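You operate a simulated robot arm through the tools that you are given. There is no shell and no other tool. Be economical: measure what you need, move in short steps, check, and stop when the job is done.

You are at the controls of a simulated robot arm. One attempt, no reset.

Task
Gauge the blue sheave and sort it by its reading.
Fine: red tray under 80 PT, else the green tray; leave the gauge lever up.

It is judged by the outcome, as a careful person would: the job done as asked, and still so three seconds after it is handed in. It fails if anything else is knocked over, pushed out of place, dropped, spilled or broken.

Robot
A 6-joint arm with a two-finger parallel gripper, fixed in place. Base frame: the origin is at the foot of the arm, x ahead of it, y to its left, z up; the work surface is at about z = 880. Readings come in mm, degrees, newtons and seconds.
With the tool pointing down near the work surface it reaches from about 260 to 660 mm from the base axis. Its first joint turns from -66.0 to 66.0 degrees. Payload 2.9 kg.
The TCP is the grasp point between the finger pads, 30 mm short of the fingertips. In the tool frame z runs along the fingers and y along their closing line. The gripper opens to 110 mm. The fingers are 20 mm wide and 10 mm thick; the gripper's body (48 by 112 mm) begins 55 mm behind the TCP.
Orientation is told as [roll, pitch, yaw] about the base's x, y, z axes, in that order, counted from this pose: with the fingers straight down and closing along the base's y, the tool's x points along the base's -x, its y along +y and its z along -z.

Tools
- The arm moves only by the tool arm_command. Its argument "plan" is a list of rows, each a list of 3 entries, a list of its own where there are three numbers: the shift along the base's x, y, z in cm, then the turn, a rotation vector about the base's x, y, z in degrees, then the finger opening in cm, from 0 to 11. In form: [[[tx, ty, tz], [rx, ry, rz], grip], ...]. A call has 1 to 20 rows; each row is the pose to reach, as a shift and turn from the pose commanded when the call began. Each row takes 0.2 s and may step no farther than 50 mm and 8.6 degrees from the row before; otherwise, or with a gripper value out of range, the whole call is refused. Where a pose cannot be reached the arm comes as near as it can. A force on the tool above 70 N (or 10 N above the force at the start of the call, whichever is more), or a blocked arm, ends the call early, and 0.2 s more pass. The fingers move at their own pace (about 108 mm/s each) and stop on an object; they squeeze with about 37 N. The grip force told is the motor's: it shows also when the fingers shut on nothing. Time passes only in rows, and 0.2 s behind the last, so rows that repeat a pose let the fingers close. It gives the time, the measured TCP pose, the force on the tool (base axes), the opening and the grip force at its end, in the units of the frame above (readings bear some noise).
- Cameras (640 x 400 px; columns grow to the right, rows downward): "scene" is fixed at [98, 451.5, 1401.8]; the picture's right is [-0.51, -0.86, 0.00], its down [-0.33, 0.19, -0.92] and it looks along [0.80, -0.47, -0.38] (base axes); focal length 290 px, centre (320, 200). "wrist" rides on the gripper at [-36, 0, -57] in the tool frame; the picture's right is [0.00, -1.00, 0.00], its down [0.97, 0.00, -0.24] and it looks along [0.24, 0.00, 0.97] (tool axes); focal length 218 px, centre (320, 200).
- grab_frame(camera): a new picture of that camera. The clock stands still meanwhile.
- point_at(camera, pixels): for up to 12 pixels [column, row] of the newest picture of that camera ("zoom" is the newest enlarged one), the place [x, y, z] in the base frame of the surface seen there, good to about 2 mm. The clock stands still meanwhile.
- close_up(camera, box): a new picture of the part [left, top, right, bottom] of that camera's present view, enlarged. The clock stands still meanwhile.
- sign_off(): hands the job in; it is judged then, once.

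Keep the steps short. Do not move on a guess: measure, check each grasp and each placing, and mend mistakes. In all there are 80 turns and 38 pictures (those below and enlarged ones count). Leave the gripper open and the arm clear of the work at the hand-in unless told otherwise, and finish with a single line.

The tools are called after "Call:" as a command line: name --argument value ..., lists and objects as JSON in quotes. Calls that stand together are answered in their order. arm_command: Moves the arm, as the interface text tells. Its arguments: {"type":"object","properties":{"plan":{"type":"array"}},"required":["plan"]} The other tools are called the same way: grab_frame (camera) takes a picture; point_at (camera, pixels) gives the place of the surface under pixels of a picture; close_up (camera, box) takes an enlarged picture of a part of a camera's view; sign_off () hands the job in.

At the start:

```text
time: 0.0
position: [336.5, 112.8, 1311.5]
orientation: [0.0, 0.0, 0.0]
ft_force: [-0.1, 0.3, -0.1]
grip_width: 110.1
grip_force: 0.1
```

scene: 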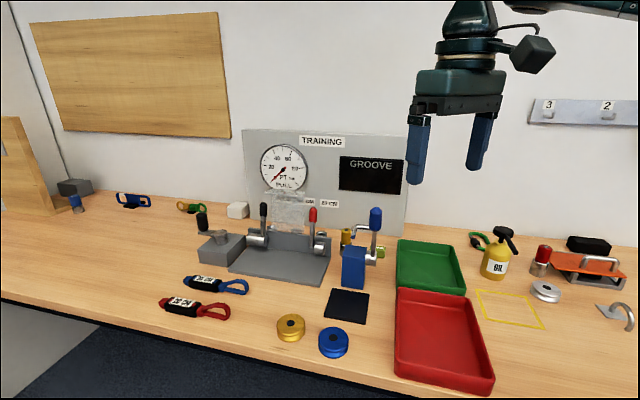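
wrist: 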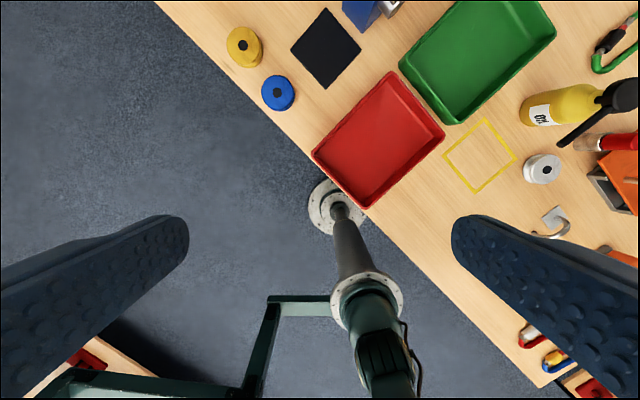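

I see the blue sheave at about (333,342) in the scene, and the gauge with its levers around (310,235). I'll enlarge the gauge apparatus and the sheave.

Call:
close_up --camera "scene" --box '[190, 120, 420, 264]'

Call:
close_up --camera "scene" --box '[190, 190, 420, 360]'

```text
2.78 times, centred on (305, 192) of scene
```

zoom: 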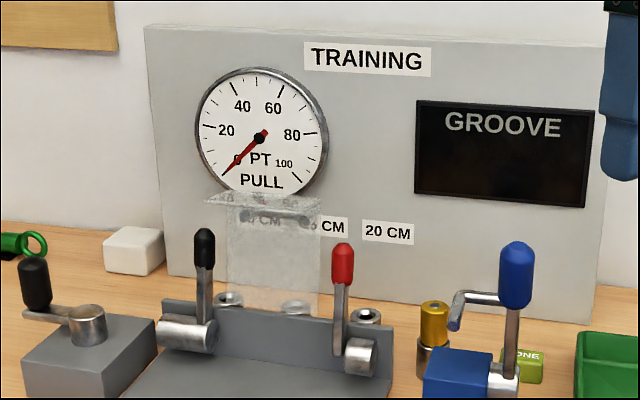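

```text
2.35 times, centred on (305, 275) of scene
```

zoom: 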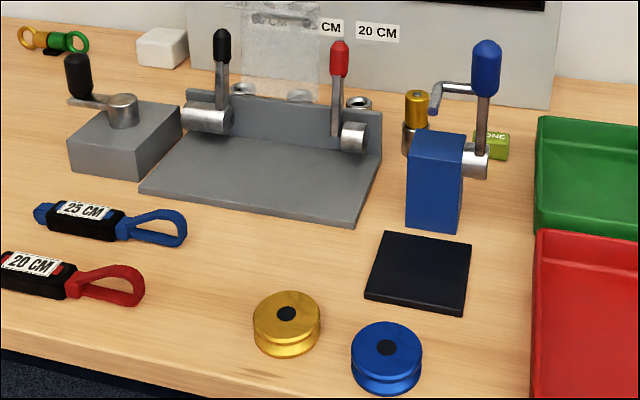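

There are several devices: a dial marked PT PULL and a black GROOVE display, plus a blue post with a lever and a black pad. I'll measure these and look closer at the blue post.

Call:
close_up --camera "scene" --box '[320, 195, 420, 330]'

Call:
point_at --camera "scene" --pixels '[[333, 335], [335, 356], [348, 305], [335, 289], [368, 294], [326, 318], [364, 322], [353, 252], [375, 218], [345, 236], [362, 227], [381, 253]]'

Call:
point_at --camera "wrist" --pixels '[[278, 92], [243, 43], [326, 48], [326, 8], [361, 44], [291, 50], [327, 88], [360, 10], [390, 5], [379, 140], [478, 62]]'

```text
2.96 times, centred on (370, 262) of scene
```

zoom: 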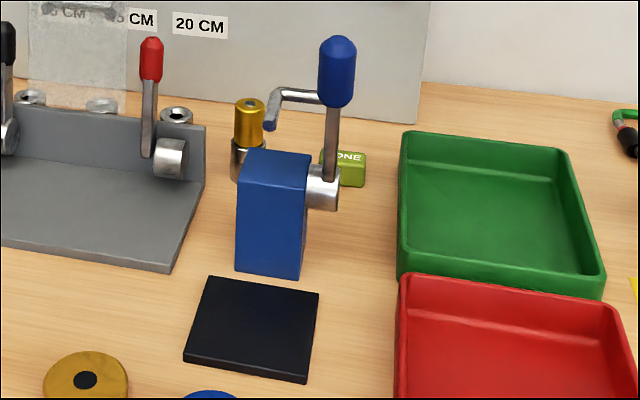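

```text
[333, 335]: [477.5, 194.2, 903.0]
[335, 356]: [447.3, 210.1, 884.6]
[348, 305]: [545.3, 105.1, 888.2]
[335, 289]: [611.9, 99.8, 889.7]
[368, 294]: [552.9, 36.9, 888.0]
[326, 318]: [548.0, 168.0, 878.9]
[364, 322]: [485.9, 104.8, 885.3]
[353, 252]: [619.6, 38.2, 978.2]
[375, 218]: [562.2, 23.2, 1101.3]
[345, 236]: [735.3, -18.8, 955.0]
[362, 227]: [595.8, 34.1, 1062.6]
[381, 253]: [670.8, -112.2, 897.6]
```

```text
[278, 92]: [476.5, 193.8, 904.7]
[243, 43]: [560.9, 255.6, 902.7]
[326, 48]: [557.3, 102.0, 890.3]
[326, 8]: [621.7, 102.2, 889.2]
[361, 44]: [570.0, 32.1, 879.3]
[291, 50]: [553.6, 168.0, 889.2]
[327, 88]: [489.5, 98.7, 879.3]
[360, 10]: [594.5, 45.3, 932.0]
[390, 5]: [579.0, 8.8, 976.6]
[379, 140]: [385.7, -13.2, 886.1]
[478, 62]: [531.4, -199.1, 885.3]
```

I'll measure the lever, its side arm and the post in the enlarged picture.

Call:
point_at --camera "zoom" --pixels '[[270, 123], [272, 108], [285, 95], [310, 96], [338, 60], [332, 130], [330, 190], [315, 190], [275, 165], [270, 240], [250, 105], [345, 170]]'

Call:
close_up --camera "scene" --box '[330, 200, 394, 240]'

```text
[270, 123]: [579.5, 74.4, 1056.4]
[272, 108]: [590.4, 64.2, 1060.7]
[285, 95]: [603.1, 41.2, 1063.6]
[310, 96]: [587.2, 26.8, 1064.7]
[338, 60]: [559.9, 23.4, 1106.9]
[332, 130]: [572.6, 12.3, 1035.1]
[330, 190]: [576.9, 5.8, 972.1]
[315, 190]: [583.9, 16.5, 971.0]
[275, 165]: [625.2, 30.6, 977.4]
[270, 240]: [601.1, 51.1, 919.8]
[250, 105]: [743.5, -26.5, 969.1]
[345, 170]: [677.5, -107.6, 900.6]
```

```text
10.00 times, centred on (362, 220) of scene
```

zoom: 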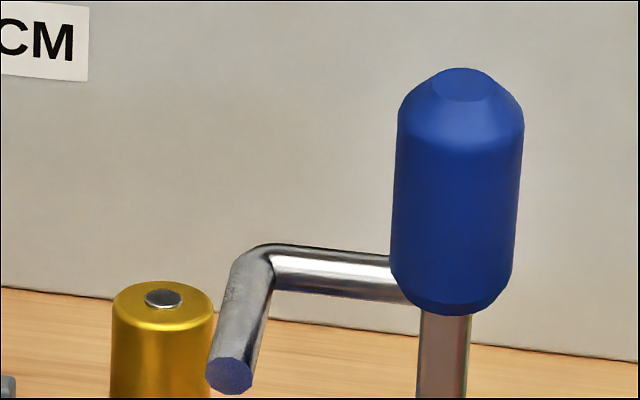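

The lever's side arm swings over the black pad. So the GROOVE gauge is the blue post with its pad centred near (549,103), top at about z 889. I'll go above the blue sheave (477,194) while turning -45°, so the closing line runs parallel to the post's face.

Call:
arm_command --plan '[[[1.9, 1.2, -3.7], [0, 0, -6.4], 11], [[3.8, 2.4, -7.4], [0, 0, -12.8], 11], [[5.8, 3.7, -11.1], [0, 0, -19.3], 11], [[7.7, 4.9, -14.8], [0, 0, -25.7], 11], [[9.6, 6.1, -18.5], [0, 0, -32.1], 11], [[11.6, 7.4, -22.2], [0, 0, -38.5], 11], [[13.5, 8.6, -26], [0, 0, -45], 11]]'

Call:
grab_frame --camera "wrist"

```text
time: 1.6
position: [474.7, 199.7, 1052.8]
orientation: [0.1, -0.1, -45.1]
ft_force: [-0.5, -0.1, 0.3]
grip_width: 109.9
grip_force: 0.1
```

```text
31 pictures are left
```

wrist: 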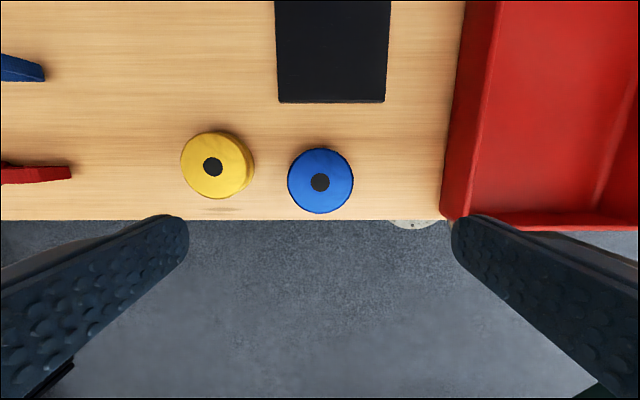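

The wrist view shows the blue sheave at (320,181), the gold one to its left and the pad above. I'll measure the sheave's rim and the pad edges.

Call:
point_at --camera "wrist" --pixels '[[320, 182], [290, 182], [351, 182], [320, 151], [320, 210], [250, 168], [280, 98], [382, 98], [333, 96], [442, 190], [478, 150], [302, 180]]'

```text
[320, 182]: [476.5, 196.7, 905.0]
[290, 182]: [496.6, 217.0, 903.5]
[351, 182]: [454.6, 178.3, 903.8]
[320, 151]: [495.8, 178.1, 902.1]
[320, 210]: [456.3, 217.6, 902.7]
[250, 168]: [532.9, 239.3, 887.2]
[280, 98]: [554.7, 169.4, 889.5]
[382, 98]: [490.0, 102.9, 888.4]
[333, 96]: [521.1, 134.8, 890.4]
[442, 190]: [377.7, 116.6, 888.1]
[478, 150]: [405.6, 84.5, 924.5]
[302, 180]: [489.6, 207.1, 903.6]
```

The sheave is about 59 mm wide, centred at (476,197.5), with its top at z 904. I'll lean the tool 17° away from the post side to keep the wrist clear of the lever later. I'll also narrow the fingers to 8.5 cm so they miss the gold one, and go part way down.

Call:
arm_command --plan '[[[-0.1, 0.1, -2], [-4, -4, 0], 8.5], [[-0.2, 0.2, -4], [-8, -8, 0], 8.5], [[-0.3, 0.2, -7], [-12, -12, 0], 8.5], [[-0.3, 0.2, -9], [-12, -12, 0], 8.5], [[-0.3, 0.2, -9], [-12, -12, 0], 8.5]]'

Call:
grab_frame --camera "wrist"

```text
time: 2.8
position: [469.8, 200.4, 961.9]
orientation: [0.1, -17.1, -45.0]
ft_force: [0.0, 0.0, -0.2]
grip_width: 85.1
grip_force: 0.1
```

```text
30 pictures are left
```

wrist: 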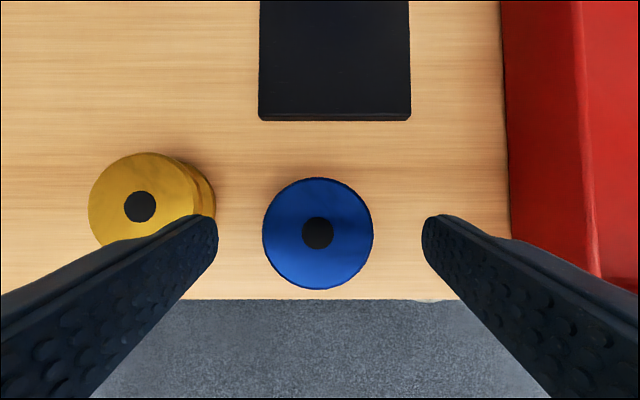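

The lean is right and the sheave is centred between the fingers. I'll go straight down to TCP z of about 915, watching the force.

Call:
arm_command --plan '[[[0.2, 0.1, -1.5], [0, 0, 0], 8.5], [[0.2, 0.1, -3], [0, 0, 0], 8.5], [[0.2, 0.1, -4], [0, 0, 0], 8.5], [[0.2, 0.1, -4.7], [0, 0, 0], 8.5], [[0.2, 0.1, -4.7], [0, 0, 0], 8.5]]'

Call:
grab_frame --camera "wrist"

```text
time: 4.0
position: [471.9, 202.6, 913.7]
orientation: [0.0, -17.0, -45.0]
ft_force: [0.1, 0.5, -0.1]
grip_width: 84.9
grip_force: 0.1
```

```text
29 pictures are left
```

wrist: 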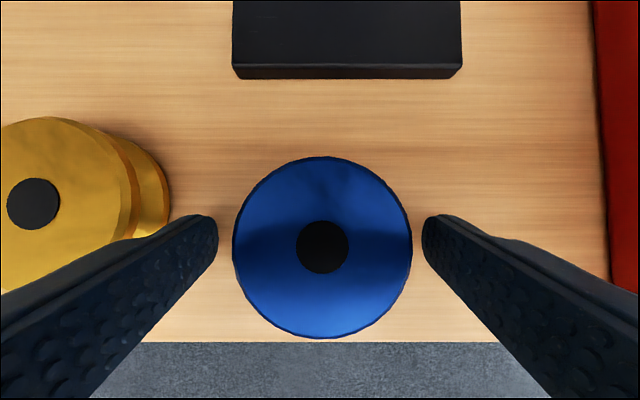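

The fingers straddle the sheave evenly and are clear of the gold one. I'll close, then lift a little.

Call:
arm_command --plan '[[[0, 0, 0], [0, 0, 0], 6.5], [[0, 0, 0], [0, 0, 0], 5], [[0, 0, 0], [0, 0, 0], 5], [[0, 0, 0], [0, 0, 0], 5], [[0, 0, 2], [0, 0, 0], 5], [[0, 0, 5], [0, 0, 0], 5], [[0, 0, 5], [0, 0, 0], 5]]'

Call:
grab_frame --camera "wrist"

```text
time: 5.6
position: [472.3, 201.5, 963.8]
orientation: [0.0, -17.1, -45.1]
ft_force: [0.4, 0.1, -1.0]
grip_width: 62.7
grip_force: 37.1
```

```text
28 pictures are left
```

wrist: 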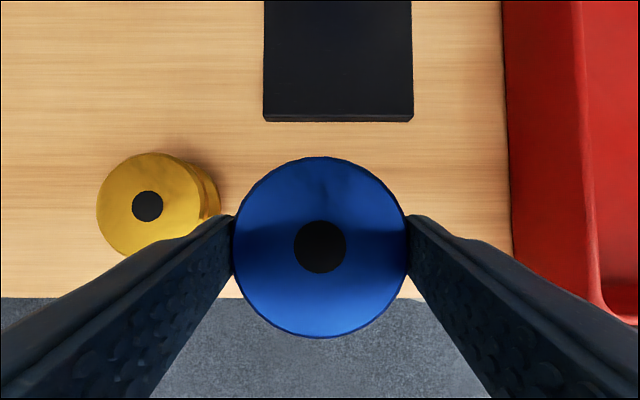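

It is held (62.7 mm, 37 N). I'll measure the held sheave's centre and the pad edges relative to the TCP, and look at the lever area from the scene camera.

Call:
point_at --camera "wrist" --pixels '[[320, 247], [237, 247], [403, 247], [320, 162], [320, 332], [266, 112], [411, 112], [338, 112], [266, 20], [410, 20], [338, 10]]'

Call:
point_at --camera "scene" --pixels '[[369, 294], [367, 320], [326, 316], [336, 290], [350, 291]]'

```text
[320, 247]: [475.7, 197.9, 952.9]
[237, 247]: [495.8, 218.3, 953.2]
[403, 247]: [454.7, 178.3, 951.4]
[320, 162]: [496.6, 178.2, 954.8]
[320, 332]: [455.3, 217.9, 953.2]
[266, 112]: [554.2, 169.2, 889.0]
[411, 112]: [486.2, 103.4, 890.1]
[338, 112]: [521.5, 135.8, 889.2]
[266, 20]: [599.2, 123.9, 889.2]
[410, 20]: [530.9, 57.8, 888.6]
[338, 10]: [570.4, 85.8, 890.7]
```

```text
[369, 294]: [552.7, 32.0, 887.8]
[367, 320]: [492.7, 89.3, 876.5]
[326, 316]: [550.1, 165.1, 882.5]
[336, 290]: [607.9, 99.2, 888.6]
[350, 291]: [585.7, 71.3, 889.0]
```

The pad centre is about (552,104). The TCP sits (-4,+4) from the sheave's centre, so I want the TCP at (548,108). I'll move over the pad at this height and look.

Call:
arm_command --plan '[[[1.9, -2.3, 0.5], [0, 0, 0], 5], [[3.8, -4.7, 0.5], [0, 0, 0], 5], [[5.7, -7.0, 0.5], [0, 0, 0], 5], [[7.6, -9.4, 0.5], [0, 0, 0], 5], [[7.6, -9.4, 0.5], [0, 0, 0], 5]]'

Call:
grab_frame --camera "scene"

Call:
grab_frame --camera "wrist"

```text
time: 6.8
position: [548.6, 108.0, 969.4]
orientation: [0.0, -17.0, -44.9]
ft_force: [0.3, 0.1, -1.6]
grip_width: 62.4
grip_force: 37.0
```

```text
27 pictures are left
```

scene: 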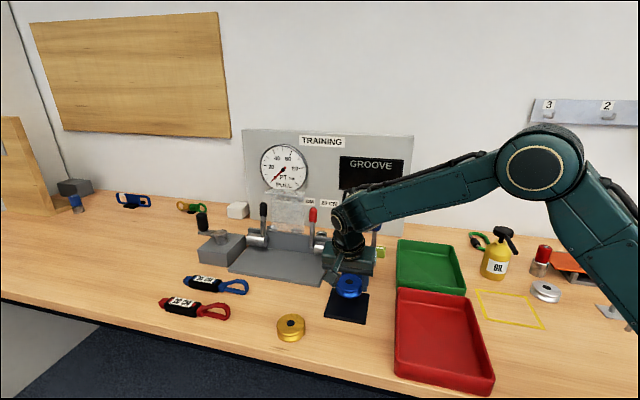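

```text
26 pictures are left
```

wrist: 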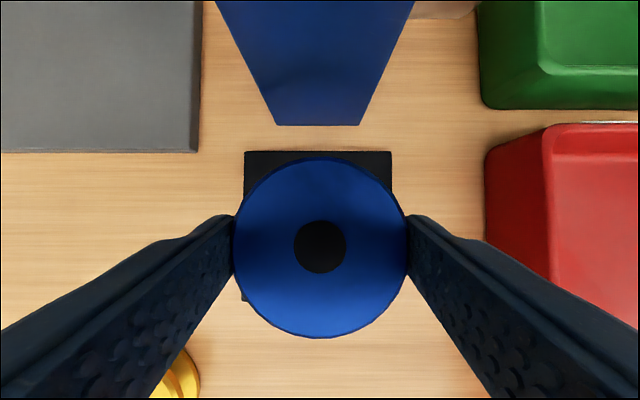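

The sheave is over the pad with the post clear beyond it. I'll check the pad's back edge and corners, the post's front and the sheave's centre.

Call:
point_at --camera "wrist" --pixels '[[247, 154], [390, 154], [319, 154], [244, 298], [320, 247], [277, 122], [359, 122]]'

```text
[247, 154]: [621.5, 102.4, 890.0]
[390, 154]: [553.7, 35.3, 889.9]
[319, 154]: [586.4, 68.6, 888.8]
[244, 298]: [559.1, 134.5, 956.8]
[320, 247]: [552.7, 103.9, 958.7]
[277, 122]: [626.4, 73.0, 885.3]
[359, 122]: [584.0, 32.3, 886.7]
```

The pad centre is (553.8,102.5), so I'll shift by (+1,-1) mm. I'll lower to just above the pad, then ease to contact.

Call:
arm_command --plan '[[[0.1, -0.1, -1.5], [0, 0, 0], 5], [[0.1, -0.1, -3], [0, 0, 0], 5], [[0.1, -0.1, -4], [0, 0, 0], 5], [[0.1, -0.1, -4.4], [0, 0, 0], 5], [[0.1, -0.1, -4.5], [0, 0, 0], 5], [[0.1, -0.1, -4.6], [0, 0, 0], 5], [[0.1, -0.1, -4.6], [0, 0, 0], 5]]'

```text
time: 8.4
position: [548.4, 108.0, 925.6]
orientation: [0.1, -17.1, -45.0]
ft_force: [-1.8, 0.0, 5.7]
grip_width: 62.5
grip_force: 37.4
```

There is about 7 N of upward contact, so the sheave rests on the pad. I'll open the fingers and back straight up along the lean.

Call:
arm_command --plan '[[[0.1, -0.1, 0], [0, 0, 0], 7], [[0.1, -0.1, 0], [0, 0, 0], 8.5], [[0.1, -0.1, 0], [0, 0, 0], 8.5], [[-0.3, 0.3, 2], [0, 0, 0], 8.5], [[-1.5, 1.5, 5.5], [0, 0, 0], 8.5], [[-3.5, 3.5, 9], [0, 0, 0], 8.5], [[-6, 6, 11], [0, 0, 0], 8.5], [[-9, 9, 12], [0, 0, 0], 8.5], [[-9, 9, 12], [0, 0, 0], 8.5]]'

Call:
grab_frame --camera "wrist"

Call:
grab_frame --camera "scene"

```text
time: 10.4
position: [460.5, 198.0, 1043.6]
orientation: [0.0, -17.0, -45.0]
ft_force: [-0.5, -0.1, 0.9]
grip_width: 85.0
grip_force: 0.0
```

```text
25 pictures are left
```

wrist: 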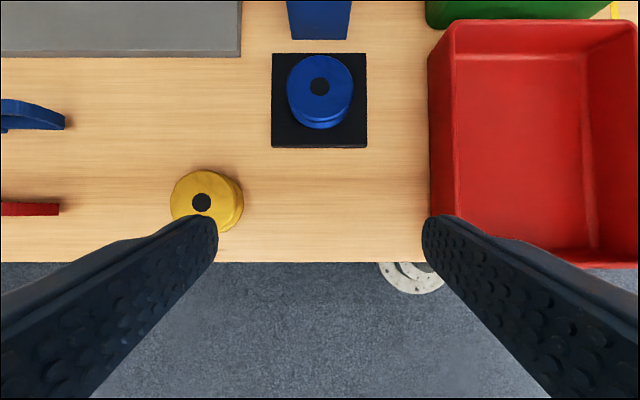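

```text
24 pictures are left
```

scene: 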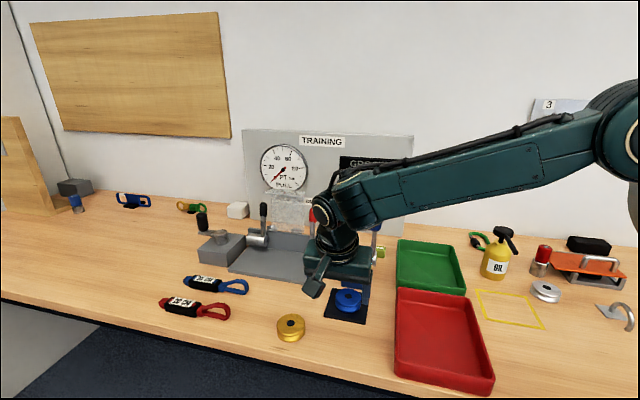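

The sheave is well centred on the pad. The lever comes next. I'll rise and move over the knob (near 562,20,1100) to see it from the wrist.

Call:
arm_command --plan '[[[0, 0, 4.5], [0, 0, 0], 6], [[0, 0, 9], [0, 0, 0], 6], [[0, 0, 13.5], [0, 0, 0], 6], [[1, -2, 17], [0, 0, 0], 6], [[3, -5.5, 17], [0, 0, 0], 6], [[5, -9.5, 17], [0, 0, 0], 6], [[7, -13.5, 17], [0, 0, 0], 6], [[8.2, -15.8, 17], [0, 0, 0], 6], [[8.2, -15.8, 17], [0, 0, 0], 6]]'

Call:
grab_frame --camera "wrist"

Call:
grab_frame --camera "scene"

```text
time: 12.4
position: [528.9, 49.0, 1207.3]
orientation: [0.2, -17.0, -45.0]
ft_force: [0.2, -0.2, 0.5]
grip_width: 60.0
grip_force: 0.1
out of reach, approached as far as the arm can: row 4, 5, 6, 7, 8, 9
```

```text
23 pictures are left
```

wrist: 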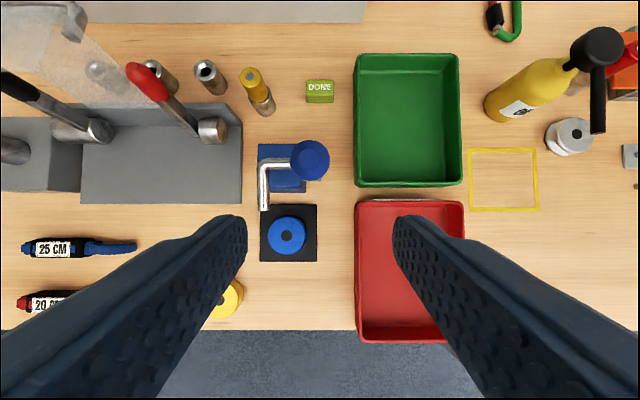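

```text
22 pictures are left
```

scene: 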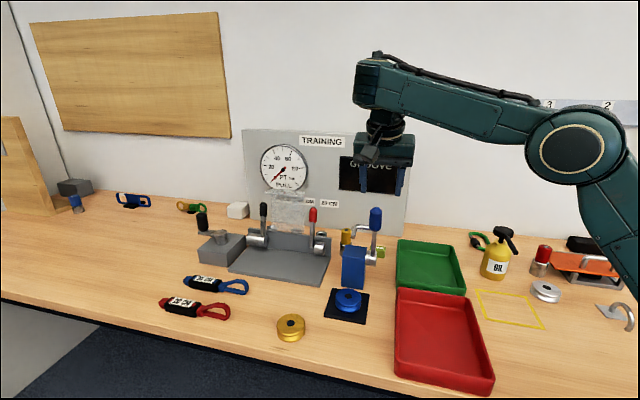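

This is a good overhead view, with the knob at (310,160) and the L-arm at (265,185). I'll measure both.

Call:
point_at --camera "wrist" --pixels '[[310, 158], [292, 160], [329, 160], [310, 142], [310, 178], [264, 205], [264, 175], [280, 164], [287, 234], [285, 186], [269, 186], [299, 188]]'

Call:
close_up --camera "scene" --box '[330, 195, 410, 325]'

```text
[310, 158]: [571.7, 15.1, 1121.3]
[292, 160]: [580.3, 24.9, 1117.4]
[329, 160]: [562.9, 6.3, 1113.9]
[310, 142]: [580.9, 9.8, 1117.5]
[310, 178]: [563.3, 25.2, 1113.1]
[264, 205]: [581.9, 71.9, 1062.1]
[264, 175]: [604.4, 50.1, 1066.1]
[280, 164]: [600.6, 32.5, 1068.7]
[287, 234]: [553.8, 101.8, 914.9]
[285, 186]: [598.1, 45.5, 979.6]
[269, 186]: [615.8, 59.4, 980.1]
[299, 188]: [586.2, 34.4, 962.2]
```

```text
3.08 times, centred on (370, 260) of scene
```

zoom: 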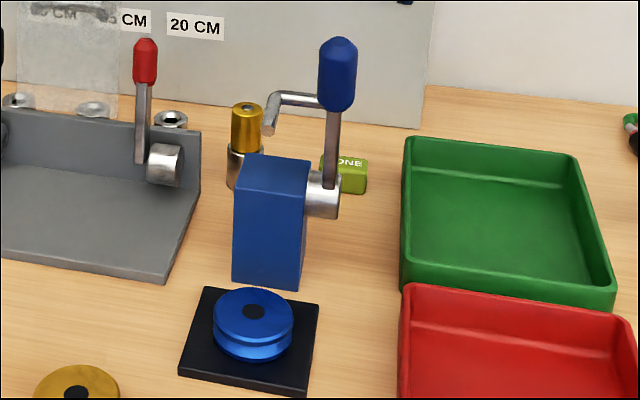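

The knob top is centred at (571.7,15.5,1121). From the geometry, the pivot sits about 150 mm below it. The L-arm tip should land on the sheave's centre after about 95° of swing. I'll first drop a little to be back within reach and see where I stand.

Call:
arm_command --plan '[[[0, 0, -2.5], [0, 0, 0], 6], [[0, 0, -4.5], [0, 0, 0], 6], [[0, 0, -4.5], [0, 0, 0], 6]]'

```text
time: 13.2
position: [528.0, 50.9, 1161.3]
orientation: [0.0, -17.0, -45.1]
ft_force: [0.4, 0.9, -0.3]
grip_width: 60.0
grip_force: 0.0
```

The command frame tracks the measured pose. I'll move to the back-off point above the knob at (560,27,1162).

Call:
arm_command --plan '[[[1.6, -1.2, 0], [0, 0, 0], 6], [[3.2, -2.4, 0], [0, 0, 0], 6], [[3.2, -2.4, 0], [0, 0, 0], 6]]'

Call:
grab_frame --camera "wrist"

```text
time: 14.0
position: [560.5, 26.4, 1163.4]
orientation: [0.1, -16.9, -45.0]
ft_force: [-0.6, 0.0, 0.3]
grip_width: 60.0
grip_force: 0.1
```

```text
20 pictures are left
```

wrist: 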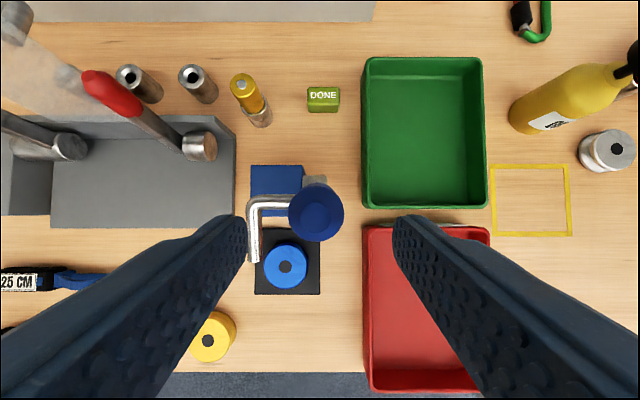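

The knob is centred between the fingers at (316,212). I'll slide down along the tool axis around it, then close.

Call:
arm_command --plan '[[[0.5, -0.5, -2.4], [0, 0, 0], 6], [[1.0, -1.0, -4.8], [0, 0, 0], 6], [[1.0, -1.0, -4.9], [0, 0, 0], 6], [[1.0, -1.0, -4.9], [0, 0, 0], 4], [[1.0, -1.0, -4.9], [0, 0, 0], 2], [[1.0, -1.0, -4.9], [0, 0, 0], 2], [[1.0, -1.0, -4.9], [0, 0, 0], 2]]'

Call:
grab_frame --camera "scene"

```text
time: 15.6
position: [573.1, 16.4, 1112.6]
orientation: [0.1, -17.1, -44.7]
ft_force: [19.8, 14.7, -5.7]
grip_width: 29.5
grip_force: 45.2
```

```text
19 pictures are left
```

scene: 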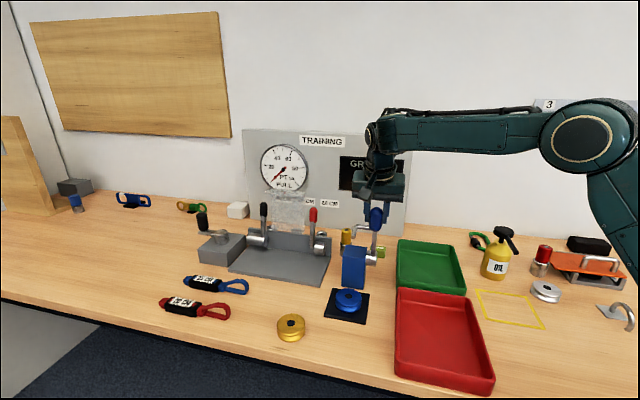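

The knob is gripped at 29.5 mm. There is a 25 N side load along the pivot axis, so I'll ease the tool (+1,+1) mm and then swing the lever forward along its arc for the first 20°.

Call:
arm_command --plan '[[[0.1, 0.1, 0], [0, 0, 0], 2], [[-0.75, 0.95, -0.15], [0, 0, 0], 2], [[-1.65, 1.85, -0.43], [0, 0, 0], 2], [[-2.4, 2.6, -0.8], [0, 0, 0], 2], [[-3.23, 3.43, -1.24], [0, 0, 0], 2], [[-3.23, 3.43, -1.24], [0, 0, 0], 2]]'

```text
time: 17.0
position: [540.2, 50.8, 1100.6]
orientation: [0.2, -17.3, -45.0]
ft_force: [18.5, 2.9, -1.5]
grip_width: 29.8
grip_force: 44.8
```

The lever follows smoothly with small forces. I'll continue the arc from 25° to 65°.

Call:
arm_command --plan '[[[-0.7, 0.8, -0.55], [0, 0, 0], 2], [[-1.41, 1.51, -1.2], [0, 0, 0], 2], [[-2.1, 2.2, -1.93], [0, 0, 0], 2], [[-2.71, 2.81, -2.73], [0, 0, 0], 2], [[-3.3, 3.4, -3.62], [0, 0, 0], 2], [[-3.79, 3.89, -4.56], [0, 0, 0], 2], [[-4.25, 4.35, -5.57], [0, 0, 0], 2], [[-4.64, 4.74, -6.63], [0, 0, 0], 2], [[-4.64, 4.74, -6.63], [0, 0, 0], 2]]'

Call:
grab_frame --camera "scene"

```text
time: 19.0
position: [491.0, 98.2, 1034.7]
orientation: [0.2, -16.9, -44.9]
ft_force: [0.6, 2.0, 10.4]
grip_width: 29.4
grip_force: 45.1
```

```text
18 pictures are left
```

scene: 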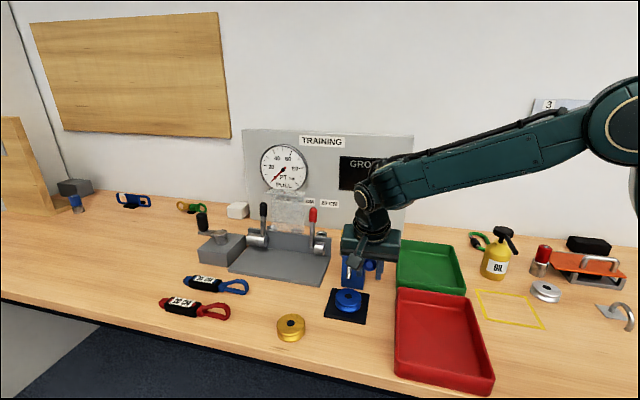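

It is still smooth, with 10 N resisting. I'll continue to about 92°, just short of the expected contact.

Call:
arm_command --plan '[[[-0.3, 0.3, -1.1], [0, 0, 0], 2], [[-0.57, 0.57, -2.24], [0, 0, 0], 2], [[-0.75, 0.75, -3.4], [0, 0, 0], 2], [[-0.87, 0.87, -4.6], [0, 0, 0], 2], [[-0.9, 0.9, -5.4], [0, 0, 0], 2], [[-0.9, 0.9, -6.27], [0, 0, 0], 2], [[-0.9, 0.9, -6.27], [0, 0, 0], 2]]'

Call:
grab_frame --camera "scene"

Call:
grab_frame --camera "wrist"

```text
time: 20.6
position: [482.1, 107.2, 970.9]
orientation: [0.0, -16.9, -44.8]
ft_force: [-12.7, 7.3, 6.7]
grip_width: 29.4
grip_force: 44.8
```

```text
17 pictures are left
```

scene: 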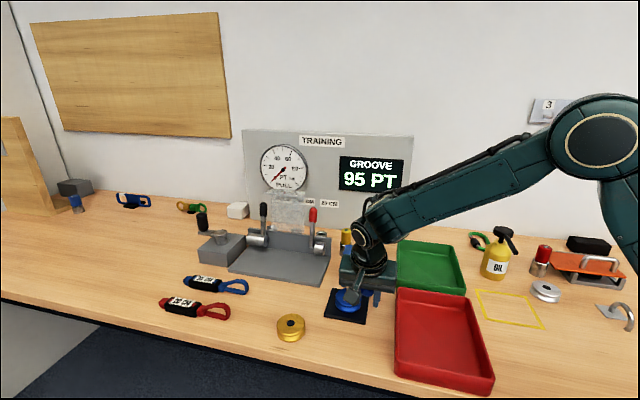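

```text
16 pictures are left
```

wrist: 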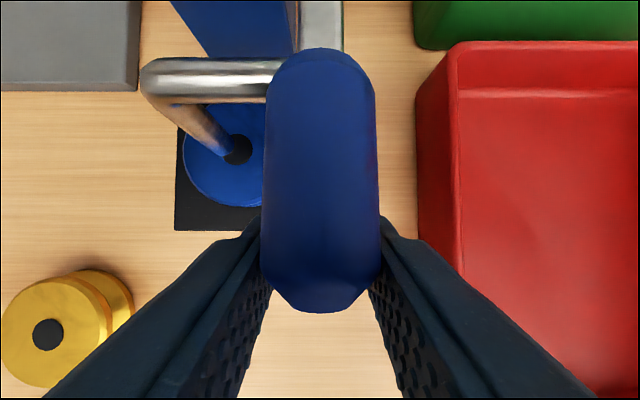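

The display shows 95 PT. I'll press a touch further (about 4 mm), hold, and enlarge the display to be sure the reading is final.

Call:
arm_command --plan '[[[0, 0, -0.2], [0, 0, 0], 2], [[0.02, -0.02, -0.4], [0, 0, 0], 2], [[0.02, -0.02, -0.4], [0, 0, 0], 2], [[0.02, -0.02, -0.4], [0, 0, 0], 2], [[0.02, -0.02, -0.4], [0, 0, 0], 2]]'

Call:
close_up --camera "scene" --box '[320, 140, 420, 202]'

Call:
close_up --camera "wrist" --box '[140, 50, 300, 240]'

```text
time: 21.8
position: [483.2, 107.5, 965.7]
orientation: [-0.1, -17.1, -45.1]
ft_force: [-14.9, 7.1, 7.6]
grip_width: 29.3
grip_force: 44.8
```

```text
6.40 times, centred on (370, 171) of scene
```

zoom: 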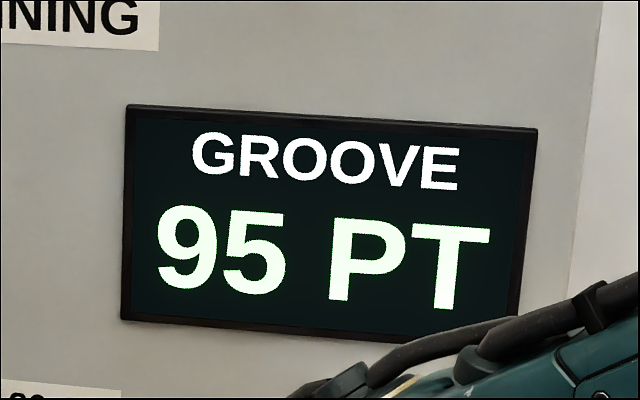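

```text
2.11 times, centred on (220, 145) of wrist
```

zoom: 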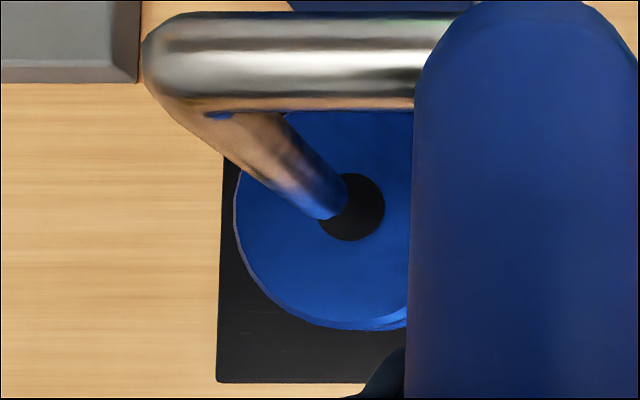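

The reading is 95 PT and stable, so the sheave belongs in the green tray (80 or more). I'll swing the lever back up along the same arc, most of the way first.

Call:
arm_command --plan '[[[0, 0, 0.5], [0, 0, 0], 2], [[-0.02, 0.02, 1.27], [0, 0, 0], 2], [[0.01, -0.01, 2.07], [0, 0, 0], 2], [[0.13, -0.13, 3.27], [0, 0, 0], 2], [[0.31, -0.31, 4.43], [0, 0, 0], 2], [[0.58, -0.58, 5.57], [0, 0, 0], 2], [[0.88, -0.88, 6.67], [0, 0, 0], 2], [[1.27, -1.27, 7.73], [0, 0, 0], 2], [[1.73, -1.73, 8.74], [0, 0, 0], 2], [[2.22, -2.22, 9.68], [0, 0, 0], 2], [[2.81, -2.81, 10.57], [0, 0, 0], 2], [[3.42, -3.42, 11.37], [0, 0, 0], 2], [[4.11, -4.11, 12.1], [0, 0, 0], 2], [[4.82, -4.82, 12.75], [0, 0, 0], 2], [[5.52, -5.57, 13.3], [0, 0, 0], 2]]'

```text
time: 25.0
position: [538.1, 51.8, 1100.6]
orientation: [-0.1, -17.0, -45.0]
ft_force: [-9.9, 3.2, 0.0]
grip_width: 30.0
grip_force: 45.3
```

The lever is back at about 25° with low forces. I'll finish the arc to the starting upright angle and look.

Call:
arm_command --plan '[[[0.83, -0.83, 0.44], [0, 0, 0], 2], [[1.58, -1.58, 0.81], [0, 0, 0], 2], [[2.48, -2.48, 1.09], [0, 0, 0], 2], [[3.3, -3.3, 1.24], [0, 0, 0], 2], [[3.3, -3.3, 1.24], [0, 0, 0], 2]]'

Call:
close_up --camera "scene" --box '[320, 140, 420, 320]'

```text
time: 26.2
position: [569.9, 18.2, 1113.6]
orientation: [0.0, -17.1, -45.0]
ft_force: [-12.8, 10.4, 6.7]
grip_width: 29.7
grip_force: 45.2
```

```text
2.22 times, centred on (370, 230) of scene
```

zoom: 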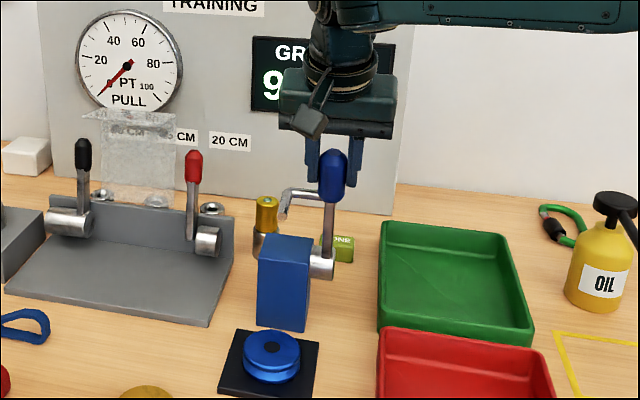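

The lever is upright again, as it was at the start. I'll open to 6 cm and withdraw along the tool axis.

Call:
arm_command --plan '[[[0, 0, 0], [0, 0, 0], 4], [[0, 0, 0], [0, 0, 0], 6], [[0, 0, 0], [0, 0, 0], 6], [[-0.5, 0.5, 2.4], [0, 0, 0], 6], [[-1.0, 1.0, 4.8], [0, 0, 0], 6], [[-3, 3, 6.5], [0, 0, 0], 6], [[-6, 6, 6.5], [0, 0, 0], 6], [[-9, 9, 6.5], [0, 0, 0], 6], [[-9, 9, 6.5], [0, 0, 0], 6]]'

Call:
grab_frame --camera "wrist"

```text
time: 28.2
position: [482.3, 109.3, 1177.5]
orientation: [0.2, -17.1, -44.9]
ft_force: [-0.2, -0.6, 0.3]
grip_width: 59.9
grip_force: 0.0
```

```text
12 pictures are left
```

wrist: 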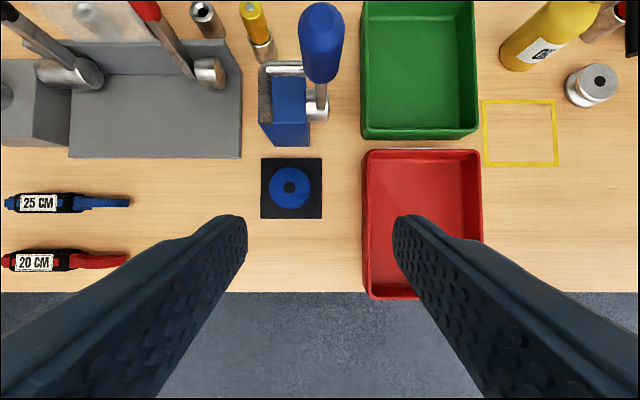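

The lever stayed up. Next I'll measure the sheave's position and the green tray's floor and rims.

Call:
point_at --camera "wrist" --pixels '[[290, 187], [271, 187], [309, 187], [290, 168], [290, 206], [322, 10], [420, 70], [368, 120], [472, 120], [420, 133], [420, 20], [420, 155]]'

```text
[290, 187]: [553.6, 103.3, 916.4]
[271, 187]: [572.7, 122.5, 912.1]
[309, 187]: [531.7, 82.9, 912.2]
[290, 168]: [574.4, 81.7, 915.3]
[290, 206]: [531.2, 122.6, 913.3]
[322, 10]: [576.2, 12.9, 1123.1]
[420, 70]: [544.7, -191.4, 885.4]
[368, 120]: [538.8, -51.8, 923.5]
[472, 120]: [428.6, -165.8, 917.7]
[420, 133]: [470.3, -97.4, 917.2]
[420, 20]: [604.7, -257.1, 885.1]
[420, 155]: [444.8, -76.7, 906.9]
```

The sheave is centred at (552.7,102.5), top z 914. The green tray floor is at z 885 with its rim at about 920. I'll go down the same leaned path as before to just above the grasp.

Call:
arm_command --plan '[[[0.2, 2, -4], [0, 0, 0], 8.5], [[0.3, 4, -8], [0, 0, 0], 8.5], [[0.5, 5.8, -12], [0, 0, 0], 8.5], [[0.5, 5.8, -14.2], [0, 0, 0], 8.5], [[3.04, 3.32, -16.25], [0, 0, 0], 8.5], [[5.04, 1.32, -19.75], [0, 0, 0], 8.5], [[6.24, 0.12, -22.2], [0, 0, 0], 8.5], [[6.24, 0.12, -22.2], [0, 0, 0], 8.5]]'

Call:
grab_frame --camera "wrist"

```text
time: 30.0
position: [544.8, 109.4, 955.5]
orientation: [0.0, -17.0, -44.9]
ft_force: [0.2, 0.2, 0.5]
grip_width: 84.9
grip_force: 0.1
```

```text
11 pictures are left
```

wrist: 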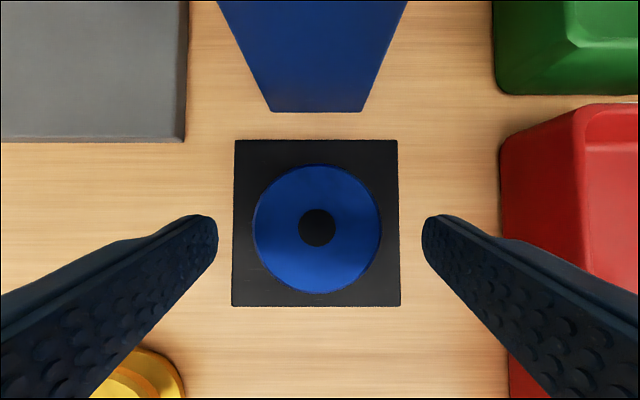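

It is centred between the fingers at (317,228). I'll lower to z 926, close, and lift 1.5 cm.

Call:
arm_command --plan '[[[0.2, -0.15, -1.5], [0, 0, 0], 8.5], [[0.35, -0.3, -2.9], [0, 0, 0], 8.5], [[0.35, -0.3, -2.9], [0, 0, 0], 8.5], [[0.35, -0.3, -2.9], [0, 0, 0], 6.5], [[0.35, -0.3, -2.9], [0, 0, 0], 5], [[0.35, -0.3, -2.9], [0, 0, 0], 5], [[0.35, -0.3, -2.9], [0, 0, 0], 5], [[0.35, -0.3, -1.4], [0, 0, 0], 5], [[0.35, -0.3, -1.4], [0, 0, 0], 5]]'

```text
time: 32.0
position: [547.5, 107.0, 941.3]
orientation: [0.0, -17.1, -44.9]
ft_force: [-0.5, 0.4, -2.0]
grip_width: 62.7
grip_force: 36.7
```

It is held again at 62.7 mm. I'll carry it back and up, around in front of the lever at about z 1070, then over the green tray.

Call:
arm_command --plan '[[[-1.6, 1.6, 4], [0, 0, 0], 5], [[-3.6, 3.6, 7.5], [0, 0, 0], 5], [[-6.5, 5, 10.5], [0, 0, 0], 5], [[-9.5, 2.5, 13], [0, 0, 0], 5], [[-11.5, -2, 13], [0, 0, 0], 5], [[-11.7, -6.8, 13], [0, 0, 0], 5], [[-11.7, -11.6, 13], [0, 0, 0], 5], [[-11.7, -16.4, 13], [0, 0, 0], 5], [[-9, -20.2, 13], [0, 0, 0], 5], [[-5.5, -23.4, 13], [0, 0, 0], 5], [[-1.9, -26.2, 12.5], [0, 0, 0], 5], [[-1.15, -26.8, 12], [0, 0, 0], 5], [[-1.15, -26.8, 12], [0, 0, 0], 5]]'

Call:
grab_frame --camera "wrist"

Call:
grab_frame --camera "scene"

```text
time: 34.8
position: [535.6, -160.8, 1061.4]
orientation: [0.0, -17.0, -45.0]
ft_force: [0.3, -0.3, -1.4]
grip_width: 62.4
grip_force: 37.2
```

```text
10 pictures are left
```

wrist: 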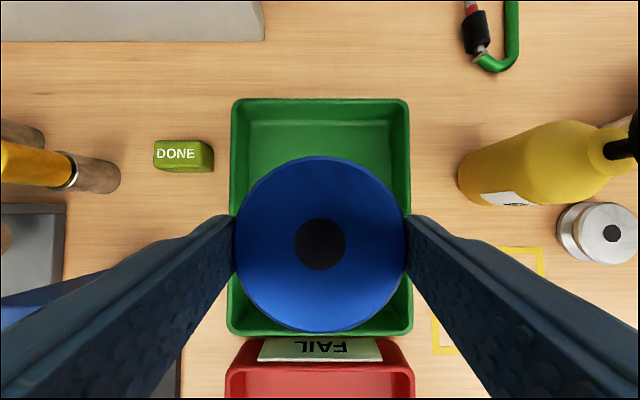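

```text
9 pictures are left
```

scene: 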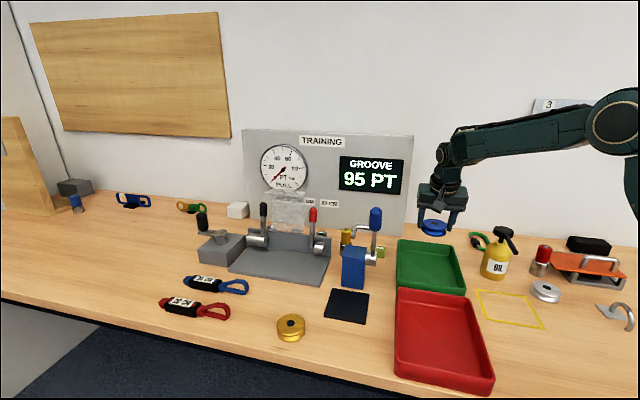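

The display still shows 95 PT, and the sheave is over the green tray. I'll measure the tray rims to centre it.

Call:
point_at --camera "wrist" --pixels '[[236, 103], [406, 103], [231, 330], [409, 330], [320, 140], [320, 243]]'

```text
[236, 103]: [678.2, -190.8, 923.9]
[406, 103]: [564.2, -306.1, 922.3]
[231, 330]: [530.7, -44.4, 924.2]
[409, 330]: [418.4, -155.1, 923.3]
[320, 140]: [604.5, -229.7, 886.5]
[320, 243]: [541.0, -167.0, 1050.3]
```

The tray centre is (548,-174). I'll shift (+7,-7) mm and lower to the floor gently.

Call:
arm_command --plan '[[[0.7, -0.7, -4], [0, 0, 0], 5], [[0.7, -0.7, -8], [0, 0, 0], 5], [[0.7, -0.7, -11.5], [0, 0, 0], 5], [[0.7, -0.7, -13.2], [0, 0, 0], 5], [[0.7, -0.7, -13.6], [0, 0, 0], 5], [[0.7, -0.7, -13.8], [0, 0, 0], 5], [[0.7, -0.7, -13.9], [0, 0, 0], 5], [[0.7, -0.7, -13.9], [0, 0, 0], 5]]'

```text
time: 36.6
position: [543.7, -169.8, 923.2]
orientation: [0.0, -17.0, -45.0]
ft_force: [0.7, -0.5, -0.8]
grip_width: 62.3
grip_force: 36.7
```

There's no contact yet, so I'll ease down in 1 mm steps.

Call:
arm_command --plan '[[[0, 0, -0.1], [0, 0, 0], 5], [[0, 0, -0.2], [0, 0, 0], 5], [[0, 0, -0.2], [0, 0, 0], 5]]'

```text
time: 37.4
position: [544.3, -168.2, 922.5]
orientation: [0.2, -17.2, -45.0]
ft_force: [-6.8, 2.4, 19.5]
grip_width: 62.4
grip_force: 37.2
```

The 20 N contact shows it is on the tray floor. I'll ease up 1 mm, open, and rise straight out.

Call:
arm_command --plan '[[[0, 0, 0.1], [0, 0, 0], 5], [[0, 0, 0.1], [0, 0, 0], 7], [[0, 0, 0.1], [0, 0, 0], 8.5], [[0, 0, 0.1], [0, 0, 0], 8.5], [[-0.4, 0.4, 2], [0, 0, 0], 8.5], [[-1.2, 1.2, 5.5], [0, 0, 0], 8.5], [[-2.2, 2.2, 10], [0, 0, 0], 8.5], [[-4, 4, 14], [0, 0, 0], 8.5], [[-7, 5, 17], [0, 0, 0], 8.5], [[-11, 5, 19], [0, 0, 0], 8.5], [[-15, 5, 20], [0, 0, 0], 8.5], [[-15, 5, 20], [0, 0, 0], 8.5]]'

Call:
grab_frame --camera "scene"

Call:
close_up --camera "scene" --box '[320, 150, 500, 330]'

```text
time: 40.0
position: [392.3, -118.1, 1119.4]
orientation: [0.0, -17.0, -45.0]
ft_force: [0.0, -1.0, -0.7]
grip_width: 85.3
grip_force: 0.0
```

```text
8 pictures are left
```

scene: 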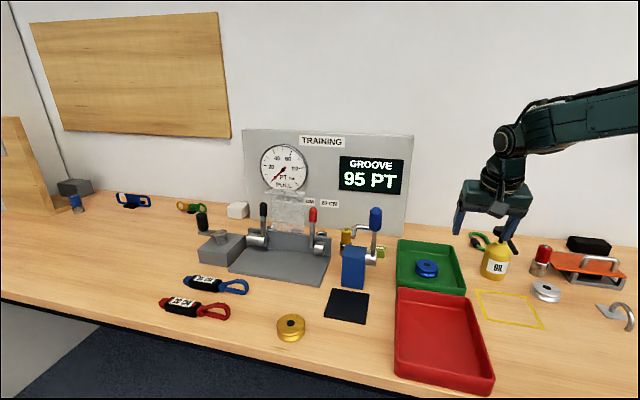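

```text
2.22 times, centred on (410, 240) of scene
```

zoom: 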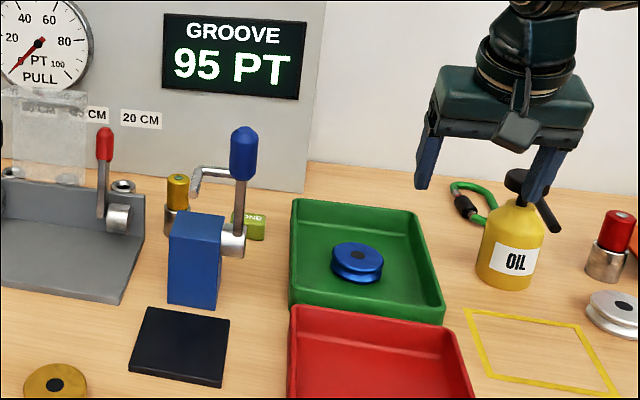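

The blue sheave sits flat in the green tray, the gauge lever is up, and nothing else has moved. The gripper is open and the arm is clear, so I'm handing in.

Call:
sign_off

```text
The job is handed in.
```

The blue sheave gauged at 95 PT, so it went in the green tray, and the gauge lever is back up.
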